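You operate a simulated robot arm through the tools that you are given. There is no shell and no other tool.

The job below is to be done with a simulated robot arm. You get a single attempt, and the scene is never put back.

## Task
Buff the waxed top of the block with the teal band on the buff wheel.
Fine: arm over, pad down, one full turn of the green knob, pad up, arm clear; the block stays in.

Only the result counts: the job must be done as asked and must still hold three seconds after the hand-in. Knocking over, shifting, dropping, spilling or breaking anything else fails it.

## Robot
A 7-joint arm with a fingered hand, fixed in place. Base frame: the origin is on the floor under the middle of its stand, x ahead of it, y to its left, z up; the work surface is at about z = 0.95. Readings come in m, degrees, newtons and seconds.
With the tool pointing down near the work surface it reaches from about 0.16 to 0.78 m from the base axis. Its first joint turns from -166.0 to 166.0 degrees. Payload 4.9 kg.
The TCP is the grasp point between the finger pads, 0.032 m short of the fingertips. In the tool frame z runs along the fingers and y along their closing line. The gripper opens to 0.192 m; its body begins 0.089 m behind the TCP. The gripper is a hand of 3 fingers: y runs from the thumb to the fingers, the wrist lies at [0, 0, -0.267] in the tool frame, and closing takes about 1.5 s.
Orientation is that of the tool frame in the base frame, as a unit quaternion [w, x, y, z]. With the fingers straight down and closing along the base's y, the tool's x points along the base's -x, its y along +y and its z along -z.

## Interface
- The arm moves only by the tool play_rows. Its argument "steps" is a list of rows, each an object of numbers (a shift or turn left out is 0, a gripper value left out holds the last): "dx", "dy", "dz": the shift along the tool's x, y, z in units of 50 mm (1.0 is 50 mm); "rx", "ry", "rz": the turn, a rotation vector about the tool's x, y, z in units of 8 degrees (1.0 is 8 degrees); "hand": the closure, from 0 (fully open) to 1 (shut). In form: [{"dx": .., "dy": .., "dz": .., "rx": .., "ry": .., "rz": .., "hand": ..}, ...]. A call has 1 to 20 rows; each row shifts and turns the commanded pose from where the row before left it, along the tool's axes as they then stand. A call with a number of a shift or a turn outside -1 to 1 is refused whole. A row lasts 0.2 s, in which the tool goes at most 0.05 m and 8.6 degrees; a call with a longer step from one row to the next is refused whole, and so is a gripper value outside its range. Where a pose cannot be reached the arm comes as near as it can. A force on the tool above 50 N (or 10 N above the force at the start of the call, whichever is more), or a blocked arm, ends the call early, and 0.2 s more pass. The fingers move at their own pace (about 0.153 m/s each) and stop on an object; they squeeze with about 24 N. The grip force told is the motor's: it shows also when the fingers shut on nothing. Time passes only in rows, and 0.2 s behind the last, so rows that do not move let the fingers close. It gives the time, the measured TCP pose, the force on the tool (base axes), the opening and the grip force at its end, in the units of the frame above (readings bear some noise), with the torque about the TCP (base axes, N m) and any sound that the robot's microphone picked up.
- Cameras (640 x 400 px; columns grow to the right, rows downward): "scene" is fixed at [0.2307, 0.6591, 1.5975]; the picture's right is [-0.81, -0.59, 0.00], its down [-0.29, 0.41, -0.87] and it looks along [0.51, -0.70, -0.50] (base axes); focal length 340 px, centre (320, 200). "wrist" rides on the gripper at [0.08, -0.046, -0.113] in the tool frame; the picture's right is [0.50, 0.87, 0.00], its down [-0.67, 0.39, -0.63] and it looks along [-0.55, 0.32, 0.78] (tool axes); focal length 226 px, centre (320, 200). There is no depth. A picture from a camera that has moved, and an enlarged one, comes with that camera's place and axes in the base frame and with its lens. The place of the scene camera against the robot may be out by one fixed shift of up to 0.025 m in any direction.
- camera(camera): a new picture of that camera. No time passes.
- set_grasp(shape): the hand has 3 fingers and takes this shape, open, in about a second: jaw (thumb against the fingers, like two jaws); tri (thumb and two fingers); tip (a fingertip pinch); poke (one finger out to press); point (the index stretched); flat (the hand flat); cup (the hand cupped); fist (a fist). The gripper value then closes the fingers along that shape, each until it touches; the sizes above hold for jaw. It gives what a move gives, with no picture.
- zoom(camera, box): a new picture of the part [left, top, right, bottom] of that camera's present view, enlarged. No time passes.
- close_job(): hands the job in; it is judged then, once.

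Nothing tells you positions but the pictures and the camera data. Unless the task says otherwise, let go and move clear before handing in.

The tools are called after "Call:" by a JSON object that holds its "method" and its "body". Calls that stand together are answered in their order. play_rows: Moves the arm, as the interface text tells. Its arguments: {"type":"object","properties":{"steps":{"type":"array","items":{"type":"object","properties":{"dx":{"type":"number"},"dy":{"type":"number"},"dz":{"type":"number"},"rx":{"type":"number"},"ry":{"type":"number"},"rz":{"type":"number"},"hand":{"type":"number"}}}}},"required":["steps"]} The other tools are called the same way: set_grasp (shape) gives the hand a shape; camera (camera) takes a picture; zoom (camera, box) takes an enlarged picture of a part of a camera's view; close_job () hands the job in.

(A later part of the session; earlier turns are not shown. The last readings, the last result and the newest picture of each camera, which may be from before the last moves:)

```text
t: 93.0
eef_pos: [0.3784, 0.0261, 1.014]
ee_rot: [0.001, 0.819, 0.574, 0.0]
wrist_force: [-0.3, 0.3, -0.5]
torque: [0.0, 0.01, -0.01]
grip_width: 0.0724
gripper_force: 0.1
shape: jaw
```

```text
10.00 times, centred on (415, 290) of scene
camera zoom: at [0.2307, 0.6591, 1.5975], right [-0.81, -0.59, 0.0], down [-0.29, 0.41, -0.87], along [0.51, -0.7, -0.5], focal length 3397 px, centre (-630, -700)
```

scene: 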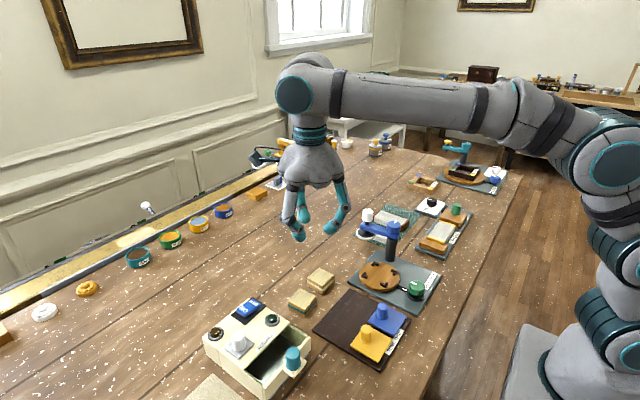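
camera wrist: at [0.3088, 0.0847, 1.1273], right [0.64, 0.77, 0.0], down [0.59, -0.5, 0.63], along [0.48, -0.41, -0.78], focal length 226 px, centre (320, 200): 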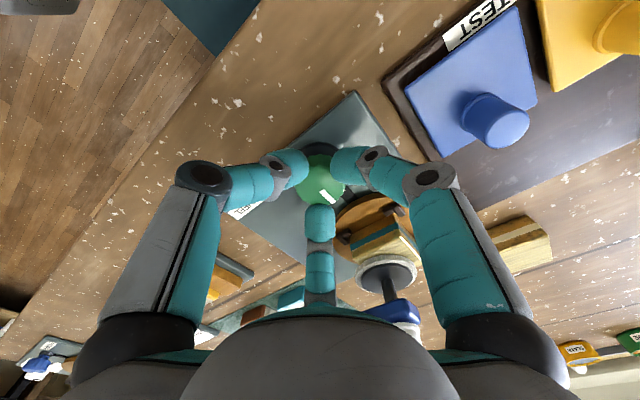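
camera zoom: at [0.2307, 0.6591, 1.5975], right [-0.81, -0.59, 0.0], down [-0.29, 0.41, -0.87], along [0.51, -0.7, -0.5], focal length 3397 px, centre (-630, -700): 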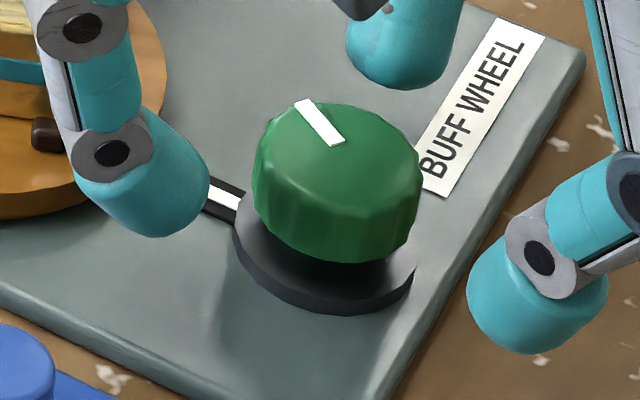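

The pointer has moved about 30° of the 40° commanded. Comparing views, the knob top is actually near z = 0.988 and its axis near (0.386, 0.0215), so my grip was off-centre and too high. I'll rotate back, re-centre and lower before gripping again.

Call:
{"method": "play_rows", "body": {"steps": [{"dx": -0.033, "dy": 0.15}, {"rz": -1}, {"rz": -1}, {"rz": -1}, {"rz": -1}, {"rz": -1}, {}]}}

Call:
{"method": "camera", "body": {"camera": "wrist"}}

Call:
{"method": "zoom", "body": {"camera": "wrist", "box": [260, 100, 400, 240]}}

```text
t: 94.6
eef_pos: [0.3858, 0.0218, 1.0149]
ee_rot: [0.0, 0.573, 0.819, 0.0]
wrist_force: [0.2, -0.9, 0.6]
torque: [-0.02, 0.0, 0.0]
grip_width: 0.0724
gripper_force: 0.1
shape: jaw
```

```text
taken
camera wrist: at [0.3151, 0.0808, 1.1284], right [0.64, 0.77, 0.0], down [0.59, -0.5, 0.63], along [0.48, -0.41, -0.78], focal length 226 px, centre (320, 200)
```

wrist: 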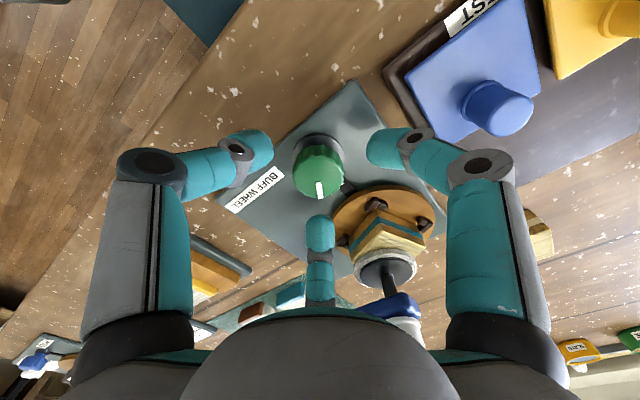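

```text
2.86 times, centred on (330, 170) of wrist
camera zoom: at [0.3151, 0.0808, 1.1284], right [0.64, 0.77, 0.0], down [0.59, -0.5, 0.63], along [0.48, -0.41, -0.78], focal length 646 px, centre (291, 286)
```

zoom: 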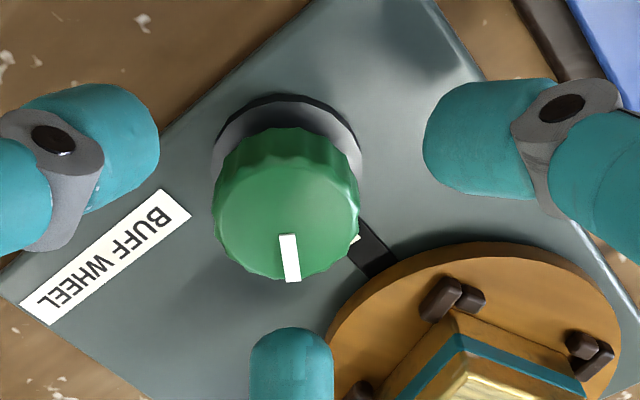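

Now centred to within 1 mm. I'll lower about 11 mm and grip, then check the force.

Call:
{"method": "play_rows", "body": {"steps": [{"dz": 0.11}, {"dz": 0.108}, {"hand": 0.75}, {}, {}, {"hand": 1.0}, {}, {}, {}]}}

Call:
{"method": "zoom", "body": {"camera": "wrist", "box": [260, 100, 400, 240]}}

Call:
{"method": "zoom", "body": {"camera": "scene", "box": [350, 230, 450, 310]}}

```text
t: 96.6
eef_pos: [0.3844, 0.0217, 1.0051]
ee_rot: [-0.001, 0.575, 0.818, 0.0]
wrist_force: [-0.6, -0.8, -6.1]
torque: [0.01, 0.02, -0.03]
grip_width: 0.0317
gripper_force: 23.6
shape: jaw
```

```text
2.86 times, centred on (330, 170) of wrist
camera zoom: at [0.3154, 0.0812, 1.1181], right [0.64, 0.77, 0.0], down [0.59, -0.5, 0.63], along [0.48, -0.41, -0.78], focal length 646 px, centre (291, 286)
```

zoom: 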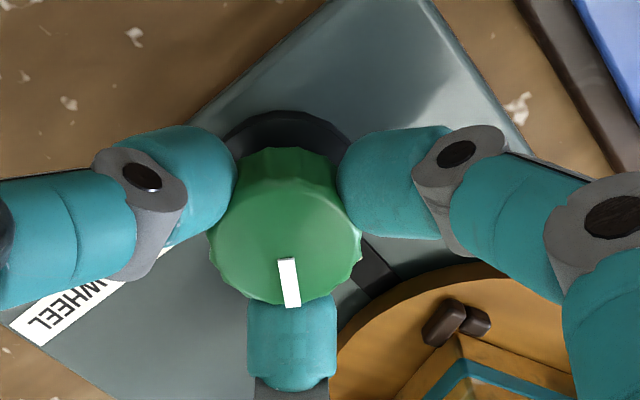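

```text
5.00 times, centred on (400, 270) of scene
camera zoom: at [0.2307, 0.6591, 1.5975], right [-0.81, -0.59, 0.0], down [-0.29, 0.41, -0.87], along [0.51, -0.7, -0.5], focal length 1698 px, centre (-80, -150)
```

zoom: 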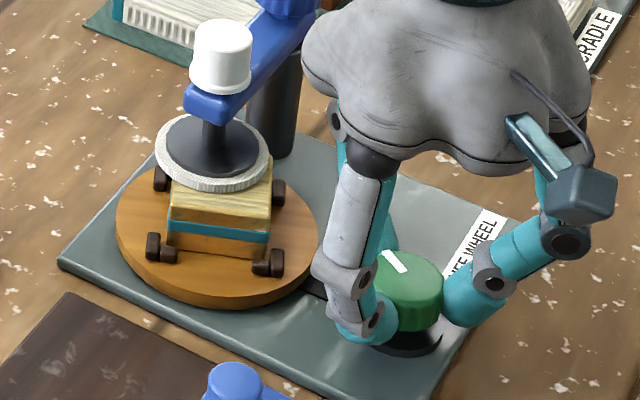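

The grip is better centred (width 0.032). I'll turn 40° and check how much the pointer follows.

Call:
{"method": "play_rows", "body": {"steps": [{"rz": 0.8}, {"rz": 0.8}, {"rz": 0.8}, {"rz": 0.8}, {"rz": 0.8}, {"rz": 0.8}, {"rz": 0.2}, {}]}}

Call:
{"method": "zoom", "body": {"camera": "wrist", "box": [260, 100, 400, 240]}}

Call:
{"method": "zoom", "body": {"camera": "scene", "box": [350, 230, 450, 310]}}

```text
t: 98.4
eef_pos: [0.3868, 0.0211, 1.0053]
ee_rot: [0.0, 0.819, 0.574, 0.0]
wrist_force: [-1.3, -8.3, 6.2]
torque: [-0.19, 0.06, 0.05]
grip_width: 0.0315
gripper_force: 24.0
shape: jaw
```

```text
2.86 times, centred on (330, 170) of wrist
camera zoom: at [0.3706, 0.1123, 1.1174], right [0.98, 0.17, 0.0], down [0.13, -0.76, 0.63], along [0.11, -0.62, -0.78], focal length 646 px, centre (291, 286)
```

zoom: 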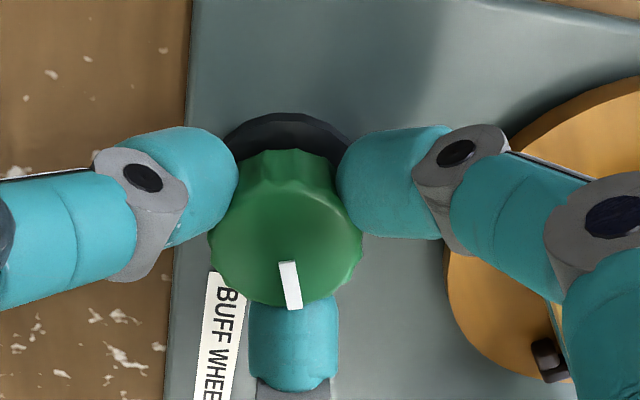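

```text
5.00 times, centred on (400, 270) of scene
camera zoom: at [0.2307, 0.6591, 1.5975], right [-0.81, -0.59, 0.0], down [-0.29, 0.41, -0.87], along [0.51, -0.7, -0.5], focal length 1698 px, centre (-80, -150)
```

zoom: 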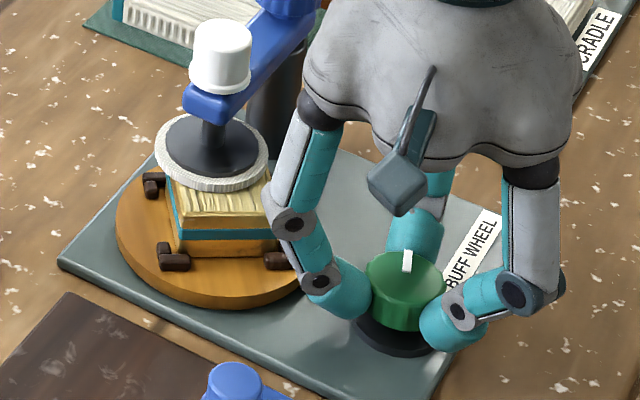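

No slip at all this time: the pointer kept the same place in the hand view. Total is now about 70°. I'll turn 5° more, then regrip (open, rotate back 45°, close).

Call:
{"method": "play_rows", "body": {"steps": [{"rz": 0.625}, {}, {"hand": 0.65}, {}, {}, {"rz": -0.9375}, {"rz": -0.9375}, {"rz": -0.9375}, {"rz": -0.9375}, {"rz": -0.9375}, {"rz": -0.9375}, {}]}}

Call:
{"method": "zoom", "body": {"camera": "wrist", "box": [260, 100, 400, 240]}}

Call:
{"method": "zoom", "body": {"camera": "scene", "box": [350, 230, 450, 310]}}

```text
t: 101.0
eef_pos: [0.3858, 0.0213, 1.0025]
ee_rot: [0.0, 0.573, 0.82, 0.0]
wrist_force: [0.2, 0.5, 0.7]
torque: [-0.03, -0.01, 0.0]
grip_width: 0.067
gripper_force: 0.1
shape: jaw
```

```text
2.86 times, centred on (330, 170) of wrist
camera zoom: at [0.316, 0.0806, 1.1163], right [0.64, 0.77, 0.0], down [0.59, -0.5, 0.63], along [0.48, -0.41, -0.78], focal length 646 px, centre (291, 286)
```

zoom: 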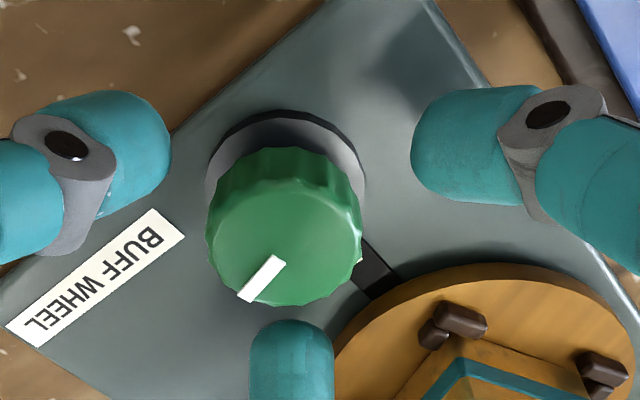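

```text
5.00 times, centred on (400, 270) of scene
camera zoom: at [0.2307, 0.6591, 1.5975], right [-0.81, -0.59, 0.0], down [-0.29, 0.41, -0.87], along [0.51, -0.7, -0.5], focal length 1698 px, centre (-80, -150)
```

zoom: 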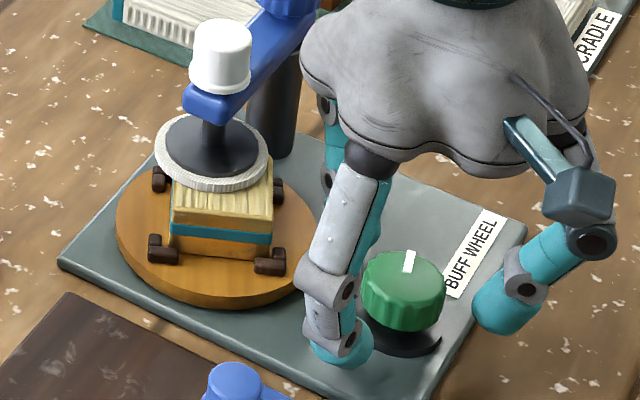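

The pointer is at about -75° and the grip centre is good. I'll run the next cycle: close, turn 45°, open, rotate back 45°.

Call:
{"method": "play_rows", "body": {"steps": [{"hand": 1.0}, {}, {}, {}, {"rz": 0.9375}, {"rz": 0.9375}, {"rz": 0.9375}, {"rz": 0.9375}, {"rz": 0.9375}, {"rz": 0.9375}, {}, {"hand": 0.65}, {}, {}, {"rz": -0.9375}, {"rz": -0.9375}, {"rz": -0.9375}, {"rz": -0.9375}, {"rz": -0.9375}, {"rz": -0.9375}]}}

Call:
{"method": "zoom", "body": {"camera": "wrist", "box": [260, 100, 400, 240]}}

Call:
{"method": "zoom", "body": {"camera": "scene", "box": [350, 230, 450, 310]}}

```text
t: 105.2
eef_pos: [0.3863, 0.023, 1.0038]
ee_rot: [0.001, 0.572, 0.82, 0.0]
wrist_force: [0.1, 0.2, 0.0]
torque: [-0.02, -0.02, 0.0]
grip_width: 0.067
gripper_force: 0.1
shape: jaw
```

```text
2.86 times, centred on (330, 170) of wrist
camera zoom: at [0.3161, 0.0815, 1.1169], right [0.64, 0.77, 0.0], down [0.6, -0.5, 0.63], along [0.48, -0.4, -0.78], focal length 646 px, centre (291, 286)
```

zoom: 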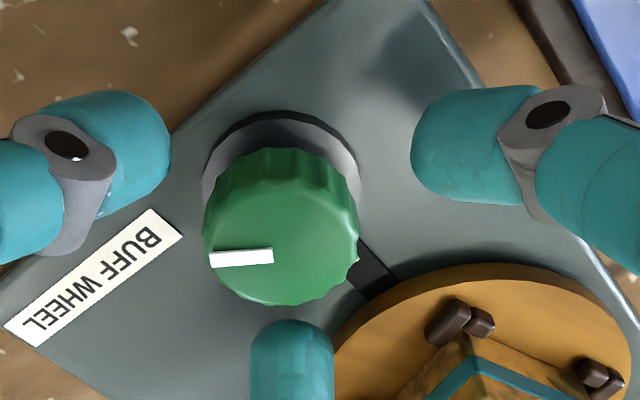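

```text
5.00 times, centred on (400, 270) of scene
camera zoom: at [0.2307, 0.6591, 1.5975], right [-0.81, -0.59, 0.0], down [-0.29, 0.41, -0.87], along [0.51, -0.7, -0.5], focal length 1698 px, centre (-80, -150)
```

zoom: 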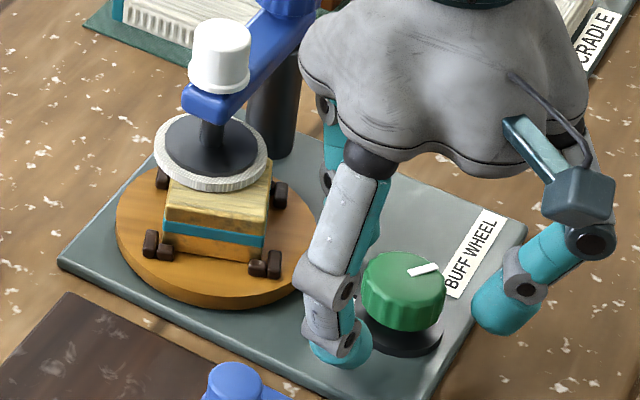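

The pointer is now near -122°. Comparing clip positions shows the disc turns about 2° per knob degree, and the pointer is the right thing to count. I'll continue with the next cycles.

Call:
{"method": "play_rows", "body": {"steps": [{"hand": 1.0}, {}, {}, {}, {"rz": 0.9375}, {"rz": 0.9375}, {"rz": 0.9375}, {"rz": 0.9375}, {"rz": 0.9375}, {"rz": 0.9375}, {}, {"hand": 0.65}, {}, {}, {"rz": -0.9375}, {"rz": -0.9375}, {"rz": -0.9375}, {"rz": -0.9375}, {"rz": -0.9375}, {"rz": -0.9375}]}}

Call:
{"method": "zoom", "body": {"camera": "wrist", "box": [260, 100, 400, 240]}}

Call:
{"method": "zoom", "body": {"camera": "scene", "box": [350, 230, 450, 310]}}

```text
t: 109.4
eef_pos: [0.3861, 0.0214, 1.0035]
ee_rot: [0.001, 0.573, 0.82, 0.0]
wrist_force: [0.3, 0.5, -0.1]
torque: [-0.01, 0.01, 0.0]
grip_width: 0.067
gripper_force: 0.1
shape: jaw
```

```text
2.86 times, centred on (330, 170) of wrist
camera zoom: at [0.3164, 0.0809, 1.1174], right [0.64, 0.77, 0.0], down [0.6, -0.5, 0.63], along [0.48, -0.4, -0.78], focal length 646 px, centre (291, 286)
```

zoom: 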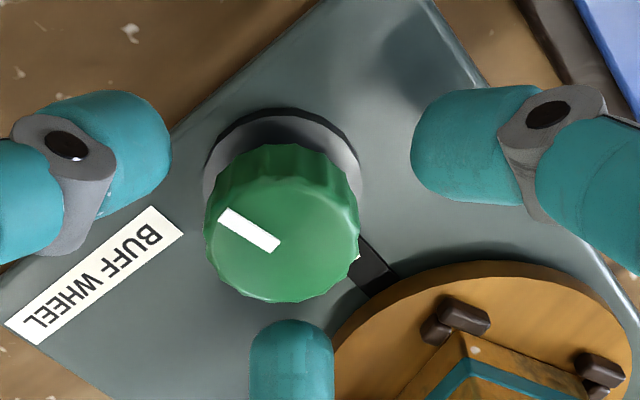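

```text
5.00 times, centred on (400, 270) of scene
camera zoom: at [0.2307, 0.6591, 1.5975], right [-0.81, -0.59, 0.0], down [-0.29, 0.41, -0.87], along [0.51, -0.7, -0.5], focal length 1698 px, centre (-80, -150)
```

zoom: 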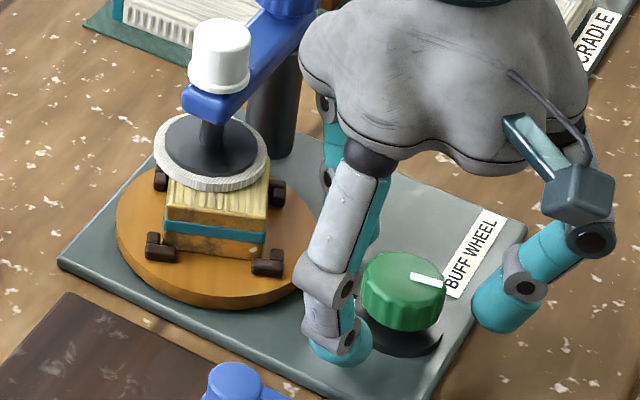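

The pointer is at about -166°, with the arm and pad unchanged. I'll do the next cycle.

Call:
{"method": "play_rows", "body": {"steps": [{"hand": 1.0}, {}, {}, {}, {"rz": 0.9375}, {"rz": 0.9375}, {"rz": 0.9375}, {"rz": 0.9375}, {"rz": 0.9375}, {"rz": 0.9375}, {}, {"hand": 0.65}, {}, {}, {"rz": -0.9375}, {"rz": -0.9375}, {"rz": -0.9375}, {"rz": -0.9375}, {"rz": -0.9375}, {"rz": -0.9375}]}}

Call:
{"method": "zoom", "body": {"camera": "wrist", "box": [260, 100, 400, 240]}}

Call:
{"method": "zoom", "body": {"camera": "scene", "box": [350, 230, 450, 310]}}

```text
t: 113.6
eef_pos: [0.3868, 0.0224, 1.0038]
ee_rot: [0.0, 0.573, 0.82, 0.0]
wrist_force: [-0.5, 0.2, 0.4]
torque: [-0.02, 0.0, 0.02]
grip_width: 0.0671
gripper_force: 0.0
shape: jaw
```

```text
2.86 times, centred on (330, 170) of wrist
camera zoom: at [0.3165, 0.0809, 1.1167], right [0.64, 0.77, 0.0], down [0.6, -0.5, 0.63], along [0.48, -0.4, -0.78], focal length 646 px, centre (291, 286)
```

zoom: 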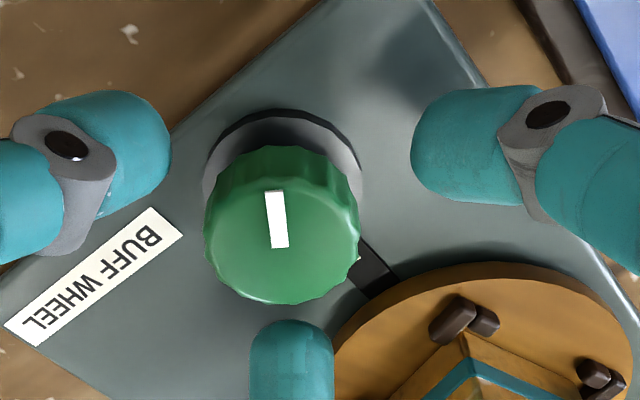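

```text
5.00 times, centred on (400, 270) of scene
camera zoom: at [0.2307, 0.6591, 1.5975], right [-0.81, -0.59, 0.0], down [-0.29, 0.41, -0.87], along [0.51, -0.7, -0.5], focal length 1698 px, centre (-80, -150)
```

zoom: 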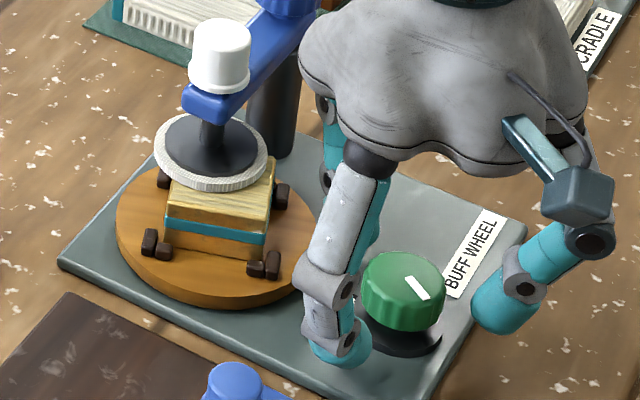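

The pointer is at about -214°. Continuing.

Call:
{"method": "play_rows", "body": {"steps": [{"hand": 1.0}, {}, {}, {}, {"rz": 0.9375}, {"rz": 0.9375}, {"rz": 0.9375}, {"rz": 0.9375}, {"rz": 0.9375}, {"rz": 0.9375}, {}, {"hand": 0.65}, {}, {}, {"rz": -0.9375}, {"rz": -0.9375}, {"rz": -0.9375}, {"rz": -0.9375}, {"rz": -0.9375}, {"rz": -0.9375}]}}

Call:
{"method": "zoom", "body": {"camera": "wrist", "box": [260, 100, 400, 240]}}

Call:
{"method": "zoom", "body": {"camera": "scene", "box": [350, 230, 450, 310]}}

```text
t: 117.8
eef_pos: [0.3866, 0.0206, 1.004]
ee_rot: [-0.001, 0.573, 0.82, 0.0]
wrist_force: [0.4, 0.2, 0.4]
torque: [0.02, 0.07, 0.0]
grip_width: 0.067
gripper_force: 0.1
shape: jaw
```

```text
2.86 times, centred on (330, 170) of wrist
camera zoom: at [0.3158, 0.0796, 1.1166], right [0.64, 0.77, 0.0], down [0.59, -0.5, 0.63], along [0.48, -0.4, -0.78], focal length 646 px, centre (291, 286)
```

zoom: 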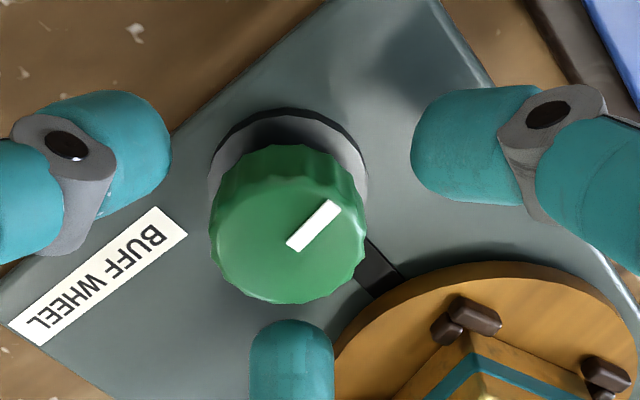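

```text
5.00 times, centred on (400, 270) of scene
camera zoom: at [0.2307, 0.6591, 1.5975], right [-0.81, -0.59, 0.0], down [-0.29, 0.41, -0.87], along [0.51, -0.7, -0.5], focal length 1698 px, centre (-80, -150)
```

zoom: 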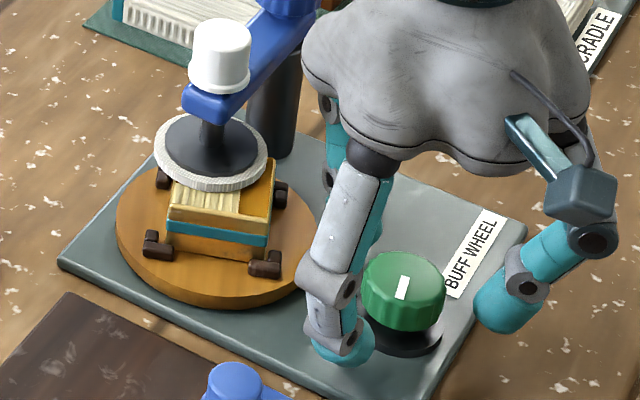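

The wax is visibly coming off part of the block top, so the pad is working. The pointer is at about -261°; I'll continue.

Call:
{"method": "play_rows", "body": {"steps": [{"hand": 1.0}, {}, {}, {}, {"rz": 0.9375}, {"rz": 0.9375}, {"rz": 0.9375}, {"rz": 0.9375}, {"rz": 0.9375}, {"rz": 0.9375}, {}, {"hand": 0.65}, {}, {}, {"rz": -0.9375}, {"rz": -0.9375}, {"rz": -0.9375}, {"rz": -0.9375}, {"rz": -0.9375}, {"rz": -0.9375}]}}

Call:
{"method": "zoom", "body": {"camera": "wrist", "box": [260, 100, 400, 240]}}

Call:
{"method": "zoom", "body": {"camera": "scene", "box": [350, 230, 450, 310]}}

```text
t: 122.0
eef_pos: [0.3867, 0.0219, 1.004]
ee_rot: [0.0, 0.573, 0.819, 0.0]
wrist_force: [0.6, 0.5, -0.5]
torque: [-0.02, 0.01, -0.01]
grip_width: 0.0673
gripper_force: 0.1
shape: jaw
```

```text
2.86 times, centred on (330, 170) of wrist
camera zoom: at [0.3165, 0.0805, 1.1169], right [0.64, 0.77, 0.0], down [0.6, -0.5, 0.63], along [0.48, -0.4, -0.78], focal length 646 px, centre (291, 286)
```

zoom: 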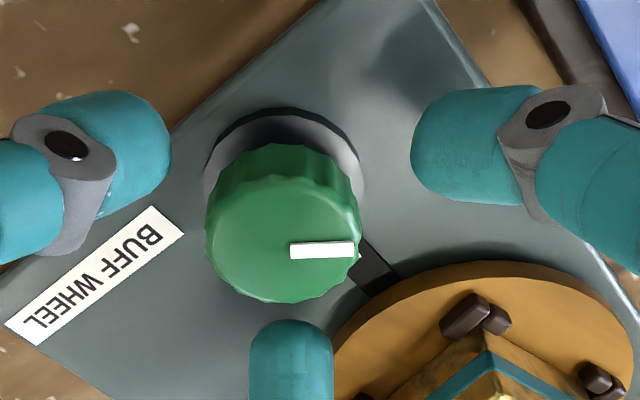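

```text
5.00 times, centred on (400, 270) of scene
camera zoom: at [0.2307, 0.6591, 1.5975], right [-0.81, -0.59, 0.0], down [-0.29, 0.41, -0.87], along [0.51, -0.7, -0.5], focal length 1698 px, centre (-80, -150)
```

zoom: 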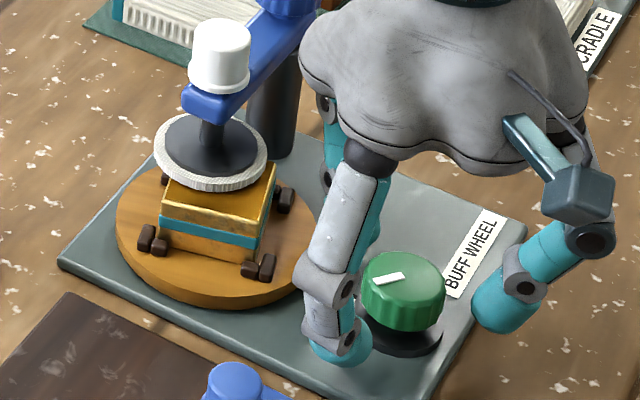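

The block top now looks buffed golden. The pointer is at about -309°, so about 51° remains. One more 45° cycle, then a short final turn.

Call:
{"method": "play_rows", "body": {"steps": [{"hand": 1.0}, {}, {}, {}, {"rz": 0.9375}, {"rz": 0.9375}, {"rz": 0.9375}, {"rz": 0.9375}, {"rz": 0.9375}, {"rz": 0.9375}, {}, {"hand": 0.65}, {}, {}, {"rz": -0.9375}, {"rz": -0.9375}, {"rz": -0.9375}, {"rz": -0.9375}, {"rz": -0.9375}, {"rz": -0.9375}]}}

Call:
{"method": "zoom", "body": {"camera": "wrist", "box": [260, 100, 400, 240]}}

Call:
{"method": "zoom", "body": {"camera": "scene", "box": [350, 230, 450, 310]}}

Call:
{"method": "zoom", "body": {"camera": "scene", "box": [395, 270, 435, 310]}}

```text
t: 126.2
eef_pos: [0.387, 0.0217, 1.004]
ee_rot: [0.0, 0.573, 0.82, 0.0]
wrist_force: [-0.1, 0.5, -0.6]
torque: [-0.02, -0.01, -0.04]
grip_width: 0.0671
gripper_force: 0.0
shape: jaw
```

```text
2.86 times, centred on (330, 170) of wrist
camera zoom: at [0.316, 0.0806, 1.1173], right [0.64, 0.77, 0.0], down [0.6, -0.5, 0.63], along [0.48, -0.4, -0.78], focal length 646 px, centre (291, 286)
```

zoom: 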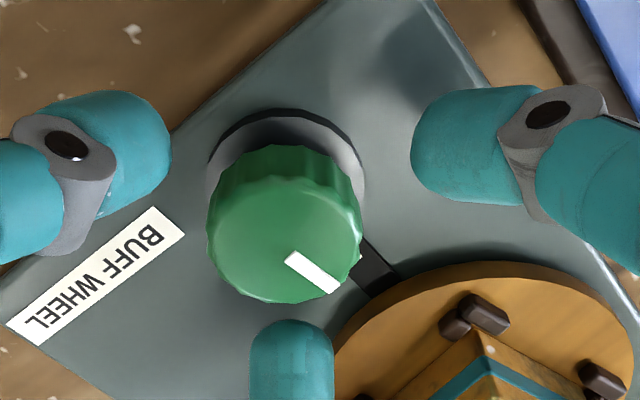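

```text
5.00 times, centred on (400, 270) of scene
camera zoom: at [0.2307, 0.6591, 1.5975], right [-0.81, -0.59, 0.0], down [-0.29, 0.41, -0.87], along [0.51, -0.7, -0.5], focal length 1698 px, centre (-80, -150)
```

zoom: 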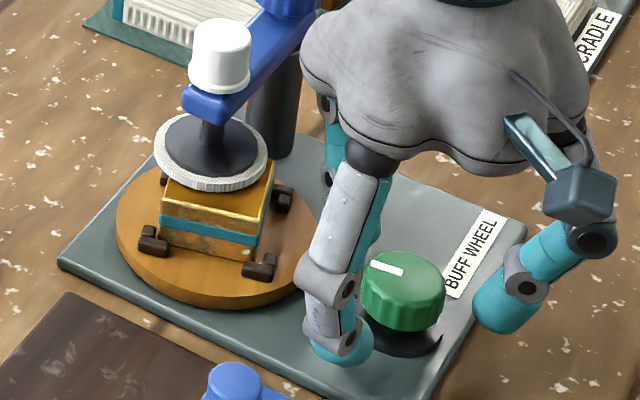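

```text
10.00 times, centred on (415, 290) of scene
camera zoom: at [0.2307, 0.6591, 1.5975], right [-0.81, -0.59, 0.0], down [-0.29, 0.41, -0.87], along [0.51, -0.7, -0.5], focal length 3397 px, centre (-630, -700)
```

zoom: 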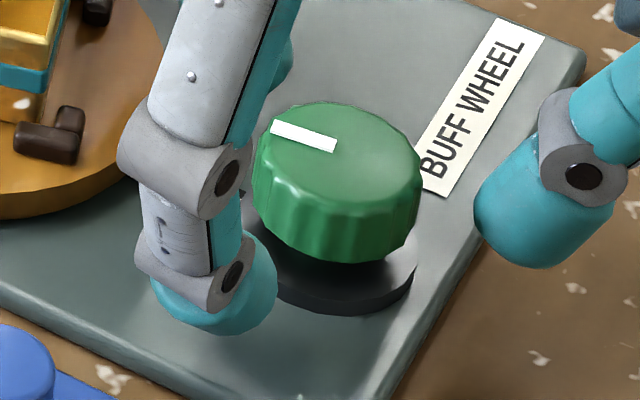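

The pointer shows about 11° remaining compared with the starting picture. I'll grip once more and turn 12.5°, then compare with the index mark.

Call:
{"method": "play_rows", "body": {"steps": [{"hand": 1.0}, {}, {}, {}, {"rz": 0.78}, {"rz": 0.78}, {}, {}, {"hand": 0.65}, {}, {}]}}

Call:
{"method": "zoom", "body": {"camera": "wrist", "box": [260, 100, 400, 240]}}

Call:
{"method": "zoom", "body": {"camera": "scene", "box": [395, 270, 435, 310]}}

Call:
{"method": "zoom", "body": {"camera": "scene", "box": [350, 230, 450, 310]}}

```text
t: 128.6
eef_pos: [0.3858, 0.0212, 1.0049]
ee_rot: [0.001, 0.659, 0.752, 0.0]
wrist_force: [1.3, 0.0, 0.3]
torque: [0.02, 0.0, -0.01]
grip_width: 0.067
gripper_force: 0.1
shape: jaw
```

```text
2.86 times, centred on (330, 170) of wrist
camera zoom: at [0.3306, 0.0945, 1.1176], right [0.79, 0.61, 0.0], down [0.47, -0.61, 0.63], along [0.39, -0.5, -0.78], focal length 646 px, centre (291, 286)
```

zoom: 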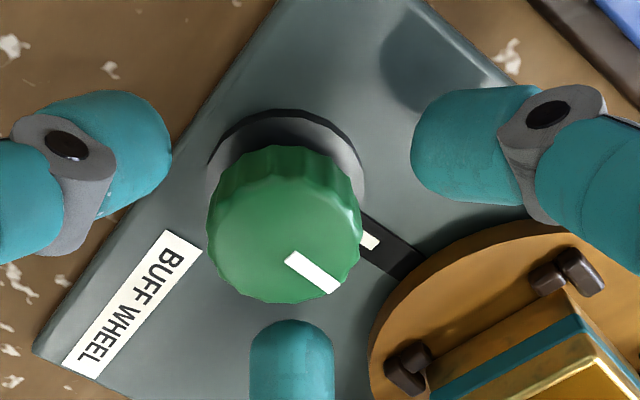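

```text
10.00 times, centred on (415, 290) of scene
camera zoom: at [0.2307, 0.6591, 1.5975], right [-0.81, -0.59, 0.0], down [-0.29, 0.41, -0.87], along [0.51, -0.7, -0.5], focal length 3397 px, centre (-630, -700)
```

zoom: 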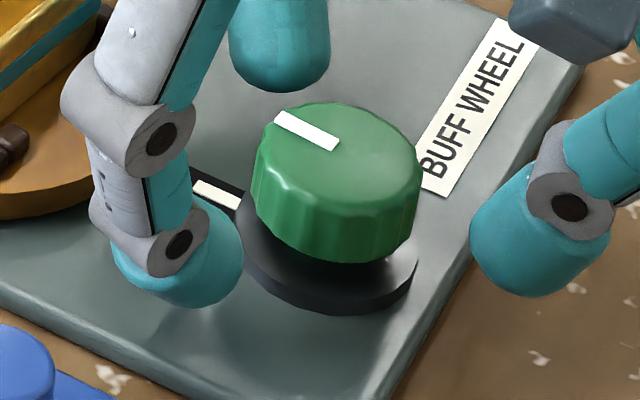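

```text
5.00 times, centred on (400, 270) of scene
camera zoom: at [0.2307, 0.6591, 1.5975], right [-0.81, -0.59, 0.0], down [-0.29, 0.41, -0.87], along [0.51, -0.7, -0.5], focal length 1698 px, centre (-80, -150)
```

zoom: 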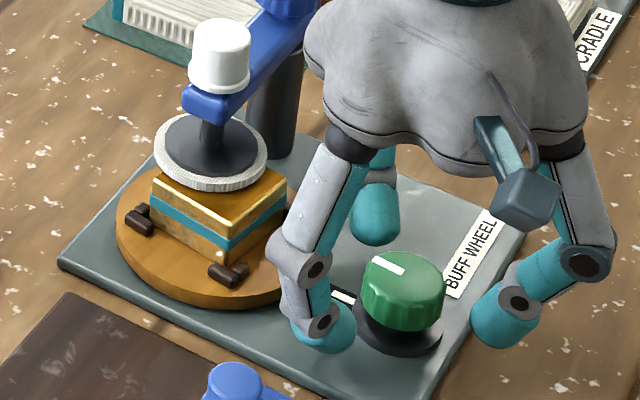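

The pointer is back exactly on its starting mark, so the knob has made one full turn. I'll lift off, return above the white knob with the fingers straddling the arm again, and raise the pad.

Call:
{"method": "play_rows", "body": {"steps": [{"dz": -0.3}, {"dz": -0.8}, {"dz": -1}, {"dz": -1}, {"dz": -1}, {"rz": -0.923}, {"rz": -0.923}, {"rz": -0.923}, {"rz": -0.923}, {"dx": -0.497, "dy": 0.523}, {"dx": -0.497, "dy": 0.523}, {"dx": -0.497, "dy": 0.523}, {}]}}

Call:
{"method": "camera", "body": {"camera": "wrist"}}

Call:
{"method": "zoom", "body": {"camera": "wrist", "box": [270, 30, 370, 150]}}

Call:
{"method": "zoom", "body": {"camera": "scene", "box": [340, 190, 450, 310]}}

```text
t: 131.4
eef_pos: [0.4932, 0.0108, 1.2102]
ee_rot: [0.001, 0.446, 0.895, 0.0]
wrist_force: [0.7, -0.4, 0.1]
torque: [0.02, 0.02, -0.01]
grip_width: 0.0673
gripper_force: 0.1
shape: jaw
```

```text
taken
camera wrist: at [0.4083, 0.047, 1.3221], right [0.39, 0.92, 0.0], down [0.71, -0.3, 0.63], along [0.58, -0.25, -0.78], focal length 226 px, centre (320, 200)
```

wrist: 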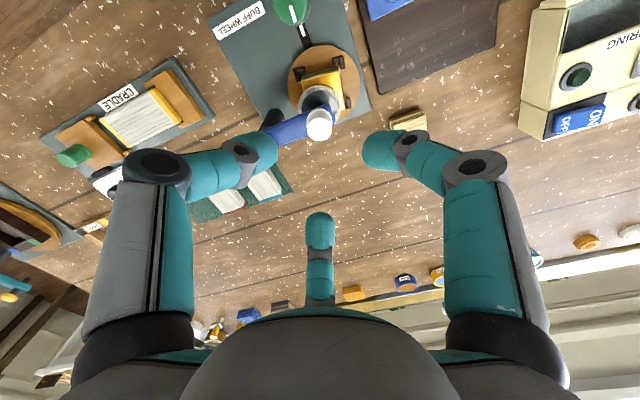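

```text
3.33 times, centred on (320, 90) of wrist
camera zoom: at [0.4083, 0.047, 1.3221], right [0.39, 0.92, 0.0], down [0.71, -0.3, 0.63], along [0.58, -0.25, -0.78], focal length 754 px, centre (320, 567)
```

zoom: 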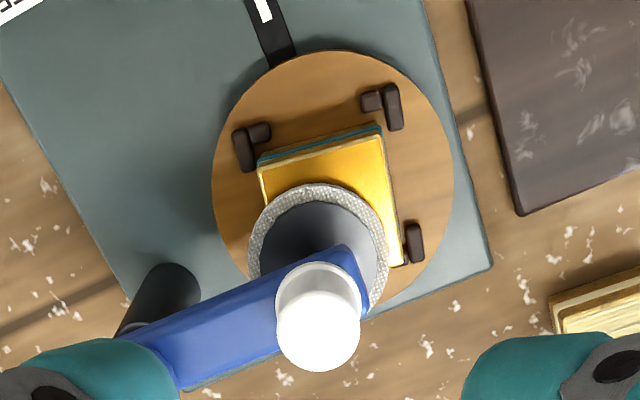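

```text
3.33 times, centred on (395, 250) of scene
camera zoom: at [0.2307, 0.6591, 1.5975], right [-0.81, -0.59, 0.0], down [-0.29, 0.41, -0.87], along [0.51, -0.7, -0.5], focal length 1132 px, centre (70, 33)
```

zoom: 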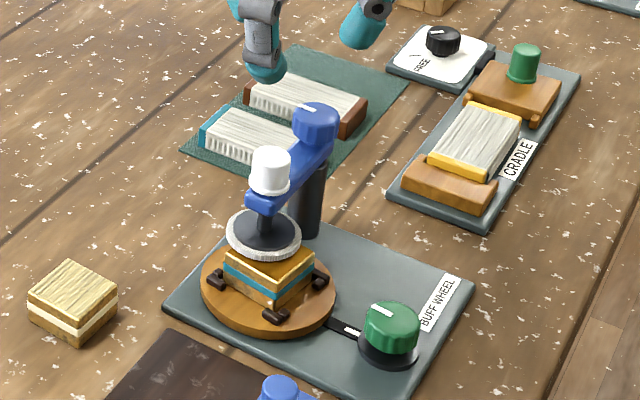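

The block top is fully golden and back in its original orientation. I'll lower around the white knob and check the centring.

Call:
{"method": "play_rows", "body": {"steps": [{"dx": -0.04, "dy": 0.02}, {"dz": 0.7}, {"dz": 0.7}, {"dz": 0.6}, {}]}}

Call:
{"method": "zoom", "body": {"camera": "wrist", "box": [260, 90, 380, 220]}}

Call:
{"method": "zoom", "body": {"camera": "scene", "box": [345, 190, 425, 290]}}

```text
t: 132.6
eef_pos: [0.496, 0.0085, 1.1107]
ee_rot: [0.001, 0.446, 0.895, 0.0]
wrist_force: [0.2, 0.2, 0.2]
torque: [-0.03, -0.01, 0.0]
grip_width: 0.0673
gripper_force: 0.2
shape: jaw
```

```text
3.08 times, centred on (320, 155) of wrist
camera zoom: at [0.4111, 0.0449, 1.2234], right [0.39, 0.92, 0.0], down [0.71, -0.3, 0.63], along [0.58, -0.25, -0.78], focal length 696 px, centre (320, 338)
```

zoom: 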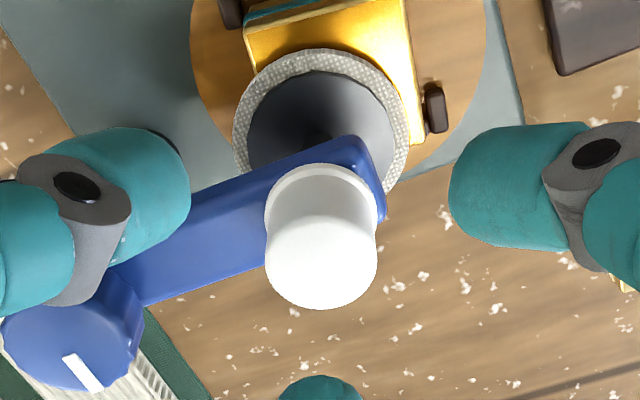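

```text
4.00 times, centred on (385, 240) of scene
camera zoom: at [0.2307, 0.6591, 1.5975], right [-0.81, -0.59, 0.0], down [-0.29, 0.41, -0.87], along [0.51, -0.7, -0.5], focal length 1359 px, centre (60, 40)
```

zoom: 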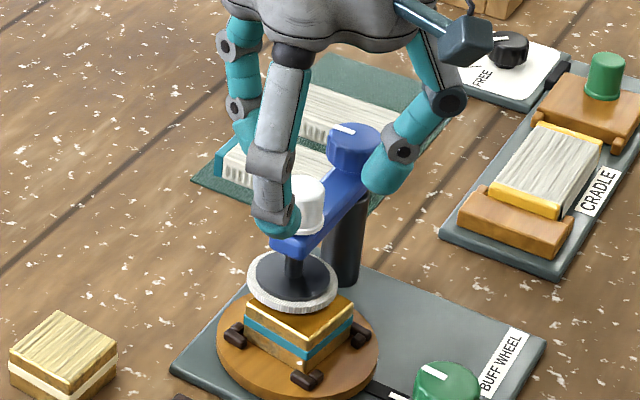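

Centring is fine. I'll lower the last 16 mm, grip the knob, and lift it in small steps to raise the pad.

Call:
{"method": "play_rows", "body": {"steps": [{"dx": 0.015}, {"dz": 0.16}, {"dz": 0.16}, {"hand": 0.8}, {}, {"hand": 1.0}, {}, {}, {}]}}

Call:
{"method": "zoom", "body": {"camera": "scene", "box": [345, 190, 425, 290]}}

```text
t: 134.6
eef_pos: [0.4942, 0.009, 1.0939]
ee_rot: [0.0, 0.446, 0.895, 0.0]
wrist_force: [-1.0, 0.6, -1.1]
torque: [0.04, 0.06, -0.04]
grip_width: 0.0205
gripper_force: 24.3
shape: jaw
```

```text
4.00 times, centred on (385, 240) of scene
camera zoom: at [0.2307, 0.6591, 1.5975], right [-0.81, -0.59, 0.0], down [-0.29, 0.41, -0.87], along [0.51, -0.7, -0.5], focal length 1359 px, centre (60, 40)
```

zoom: 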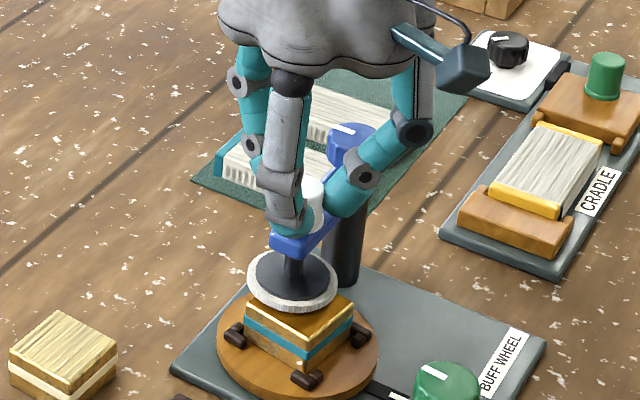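

Call:
{"method": "play_rows", "body": {"steps": [{"dz": -0.05}, {"dz": -0.05}, {"dz": -0.05}, {}]}}

Call:
{"method": "zoom", "body": {"camera": "scene", "box": [345, 190, 425, 290]}}

```text
t: 135.6
eef_pos: [0.495, 0.009, 1.1006]
ee_rot: [-0.001, 0.446, 0.895, 0.0]
wrist_force: [-1.6, -0.4, -0.5]
torque: [-0.02, 0.02, -0.02]
grip_width: 0.0204
gripper_force: 24.3
shape: jaw
```

```text
4.00 times, centred on (385, 240) of scene
camera zoom: at [0.2307, 0.6591, 1.5975], right [-0.81, -0.59, 0.0], down [-0.29, 0.41, -0.87], along [0.51, -0.7, -0.5], focal length 1359 px, centre (60, 40)
```

zoom: 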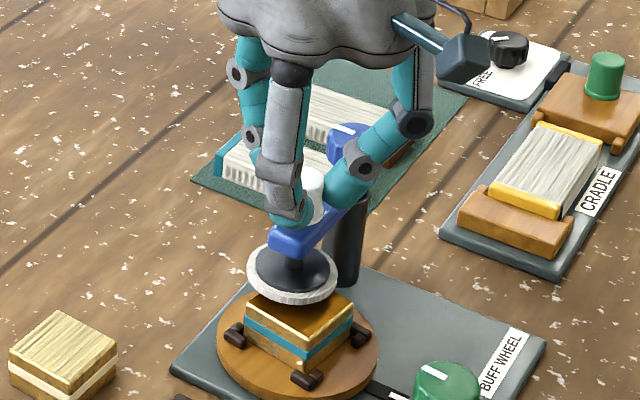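

The pad is rising easily. I'll continue until the top stop.

Call:
{"method": "play_rows", "body": {"steps": [{"dz": -0.05}, {"dz": -0.04}, {}]}}

Call:
{"method": "play_rows", "body": {"steps": [{"dz": -0.03}, {}]}}

Call:
{"method": "zoom", "body": {"camera": "scene", "box": [345, 190, 425, 290]}}

```text
t: 136.4
eef_pos: [0.4961, 0.0103, 1.1048]
ee_rot: [0.0, 0.447, 0.895, -0.001]
wrist_force: [-1.9, 0.5, 1.3]
torque: [0.04, 0.01, -0.03]
grip_width: 0.02
gripper_force: 23.9
shape: jaw
```

```text
t: 137.0
eef_pos: [0.4951, 0.008, 1.1067]
ee_rot: [0.0, 0.447, 0.895, 0.0]
wrist_force: [-2.1, 1.5, 1.0]
torque: [0.01, 0.02, -0.07]
grip_width: 0.0203
gripper_force: 24.3
shape: jaw
```

```text
4.00 times, centred on (385, 240) of scene
camera zoom: at [0.2307, 0.6591, 1.5975], right [-0.81, -0.59, 0.0], down [-0.29, 0.41, -0.87], along [0.51, -0.7, -0.5], focal length 1359 px, centre (60, 40)
```

zoom: 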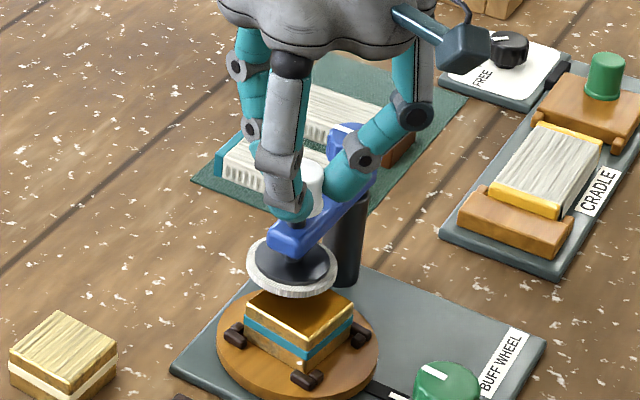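

Call:
{"method": "play_rows", "body": {"steps": [{"dz": -0.03}, {}]}}

Call:
{"method": "play_rows", "body": {"steps": [{"dz": -0.03}, {}]}}

Call:
{"method": "zoom", "body": {"camera": "scene", "box": [355, 210, 405, 280]}}

```text
t: 137.6
eef_pos: [0.496, 0.0085, 1.1067]
ee_rot: [0.0, 0.446, 0.895, 0.001]
wrist_force: [-0.2, 1.4, -1.6]
torque: [-0.01, 0.05, -0.03]
grip_width: 0.0204
gripper_force: 24.2
shape: jaw
```

```text
t: 138.2
eef_pos: [0.4943, 0.0095, 1.1079]
ee_rot: [-0.001, 0.446, 0.895, -0.001]
wrist_force: [-0.9, -1.5, -11.9]
torque: [-0.02, -0.02, -0.02]
grip_width: 0.0201
gripper_force: 24.4
shape: jaw
```

```text
5.71 times, centred on (380, 245) of scene
camera zoom: at [0.2307, 0.6591, 1.5975], right [-0.81, -0.59, 0.0], down [-0.29, 0.41, -0.87], along [0.51, -0.7, -0.5], focal length 1941 px, centre (-23, -57)
```

zoom: 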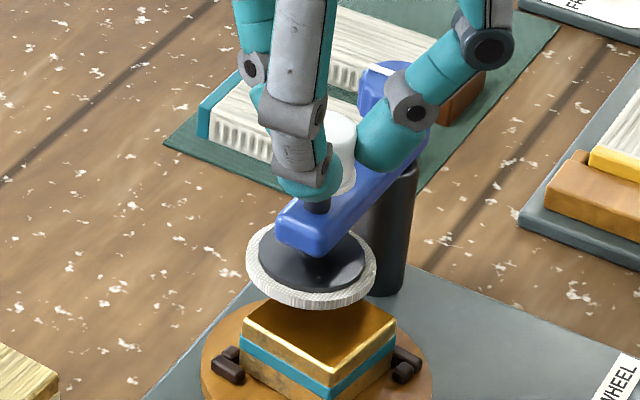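

The pad is fully up at its top stop, with stem visible again. I'll ease 1.5 mm down and swing the arm back clockwise toward its parked position, first 24°.

Call:
{"method": "play_rows", "body": {"steps": [{"dz": 0.03}, {"dx": -0.1337, "dy": 0.1675, "rz": 1}, {"dx": -0.1337, "dy": 0.1675, "rz": 1}, {"dx": -0.1337, "dy": 0.1675, "rz": 1}, {}]}}

Call:
{"method": "zoom", "body": {"camera": "scene", "box": [345, 190, 425, 290]}}

```text
t: 139.4
eef_pos: [0.5264, 0.0033, 1.1064]
ee_rot: [-0.001, 0.622, 0.783, -0.001]
wrist_force: [1.8, 2.4, -8.4]
torque: [0.06, 0.01, -0.04]
grip_width: 0.0202
gripper_force: 23.7
shape: jaw
```

```text
4.00 times, centred on (385, 240) of scene
camera zoom: at [0.2307, 0.6591, 1.5975], right [-0.81, -0.59, 0.0], down [-0.29, 0.41, -0.87], along [0.51, -0.7, -0.5], focal length 1359 px, centre (60, 40)
```

zoom: 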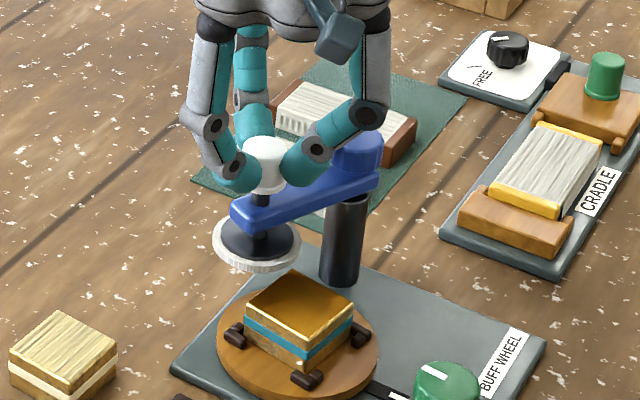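

Smooth so far, and the block stays put with its top cleanly buffed. Continuing the swing.

Call:
{"method": "play_rows", "body": {"steps": [{"dx": -0.1337, "dy": 0.1675, "rz": 1}, {"dx": -0.1337, "dy": 0.1675, "rz": 1}, {"dx": -0.1337, "dy": 0.1675, "rz": 1}, {"dx": -0.1337, "dy": 0.1675, "rz": 1}, {}]}}

Call:
{"method": "zoom", "body": {"camera": "scene", "box": [345, 180, 425, 280]}}

```text
t: 140.6
eef_pos: [0.5602, -0.0231, 1.1075]
ee_rot: [-0.001, 0.814, 0.58, -0.001]
wrist_force: [-0.1, -0.3, -12.3]
torque: [-0.01, 0.04, -0.01]
grip_width: 0.0201
gripper_force: 23.8
shape: jaw
```

```text
4.00 times, centred on (385, 230) of scene
camera zoom: at [0.2307, 0.6591, 1.5975], right [-0.81, -0.59, 0.0], down [-0.29, 0.41, -0.87], along [0.51, -0.7, -0.5], focal length 1359 px, centre (60, 80)
```

zoom: 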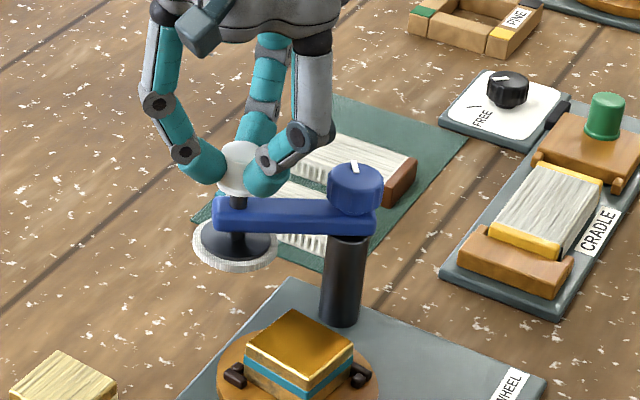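

Call:
{"method": "play_rows", "body": {"steps": [{"dz": 0.02}, {"dx": -0.1337, "dy": 0.1675, "rz": 1}, {"dx": -0.1337, "dy": 0.1675, "rz": 1}, {"dx": -0.1337, "dy": 0.1675, "rz": 1}, {"dx": -0.095, "dy": 0.119, "rz": 0.71}, {}]}}

Call:
{"method": "zoom", "body": {"camera": "scene", "box": [345, 180, 425, 280]}}

Call:
{"method": "camera", "body": {"camera": "wrist"}}

```text
t: 142.0
eef_pos: [0.5739, -0.0585, 1.1077]
ee_rot: [0.0, 0.936, 0.353, 0.0]
wrist_force: [-5.0, 7.5, -3.8]
torque: [0.21, 0.16, 0.01]
grip_width: 0.0199
gripper_force: 24.2
shape: jaw
```

```text
4.00 times, centred on (385, 230) of scene
camera zoom: at [0.2307, 0.6591, 1.5975], right [-0.81, -0.59, 0.0], down [-0.29, 0.41, -0.87], along [0.51, -0.7, -0.5], focal length 1359 px, centre (60, 80)
```

zoom: 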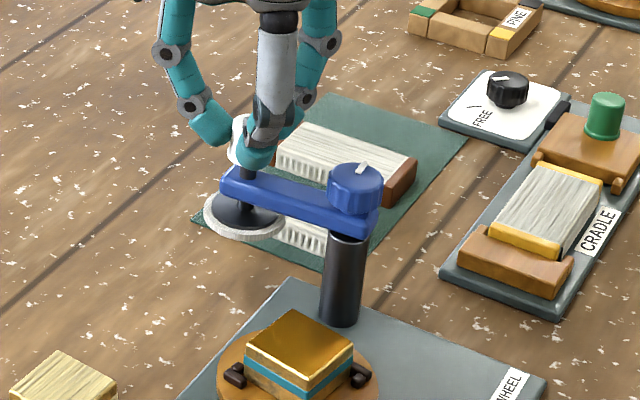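

```text
taken
camera wrist: at [0.6041, 0.0287, 1.22], right [0.95, -0.32, 0.0], down [-0.25, -0.74, 0.63], along [-0.2, -0.6, -0.78], focal length 226 px, centre (320, 200)
```

wrist: 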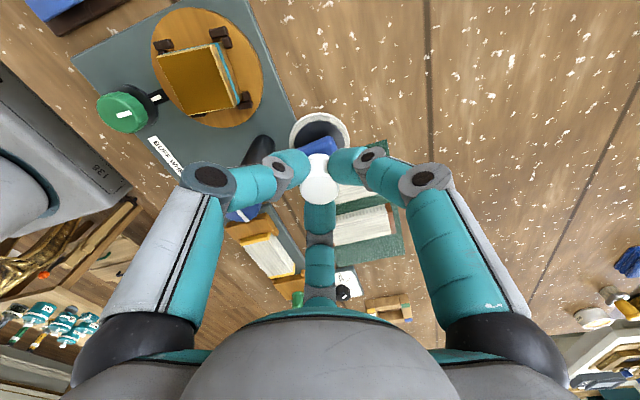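

The arm is back at its parked position. I'll release the knob and lift clear, then check the pad stays up.

Call:
{"method": "play_rows", "body": {"steps": [{"hand": 0.8}, {}, {"hand": 0.62}, {}, {}, {"dz": -0.4}, {"dz": -0.8}, {"dz": -0.9}, {"dz": -0.9}, {}]}}

Call:
{"method": "zoom", "body": {"camera": "scene", "box": [340, 180, 450, 310]}}

Call:
{"method": "zoom", "body": {"camera": "scene", "box": [350, 195, 420, 265]}}

Call:
{"method": "camera", "body": {"camera": "wrist"}}

```text
t: 144.2
eef_pos: [0.5771, -0.0566, 1.2541]
ee_rot: [0.0, 0.936, 0.353, -0.001]
wrist_force: [0.5, -0.8, -0.7]
torque: [-0.01, -0.03, 0.02]
grip_width: 0.0727
gripper_force: 0.1
shape: jaw
```

```text
3.08 times, centred on (395, 245) of scene
camera zoom: at [0.2307, 0.6591, 1.5975], right [-0.81, -0.59, 0.0], down [-0.29, 0.41, -0.87], along [0.51, -0.7, -0.5], focal length 1045 px, centre (89, 62)
```

zoom: 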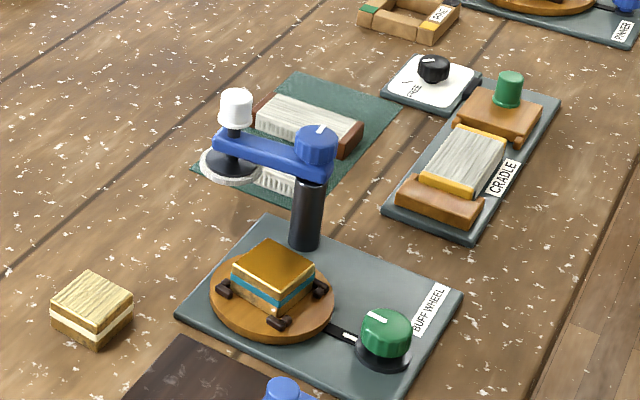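

```text
5.71 times, centred on (385, 230) of scene
camera zoom: at [0.2307, 0.6591, 1.5975], right [-0.81, -0.59, 0.0], down [-0.29, 0.41, -0.87], along [0.51, -0.7, -0.5], focal length 1941 px, centre (-51, 29)
```

zoom: 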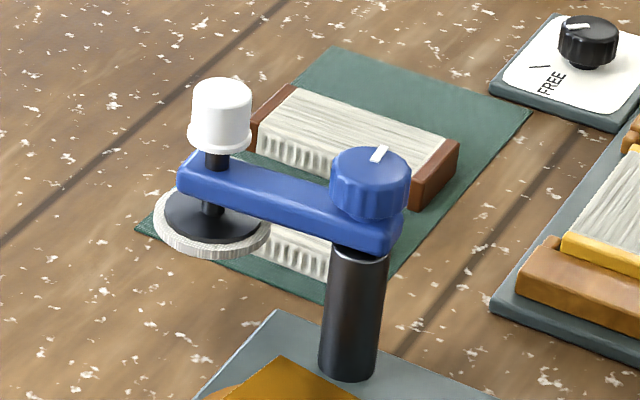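

```text
taken
camera wrist: at [0.607, 0.0312, 1.3667], right [0.95, -0.32, 0.0], down [-0.25, -0.73, 0.63], along [-0.2, -0.6, -0.78], focal length 226 px, centre (320, 200)
```

wrist: 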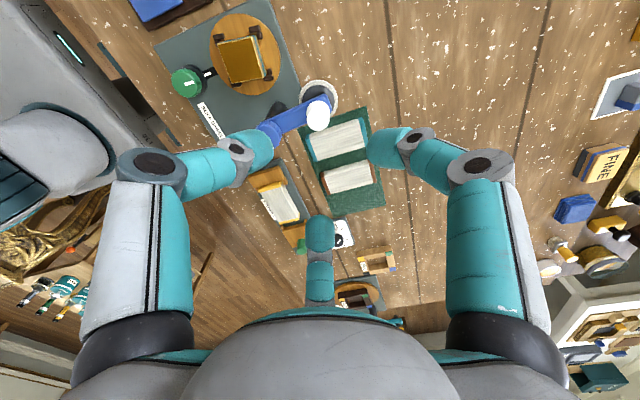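

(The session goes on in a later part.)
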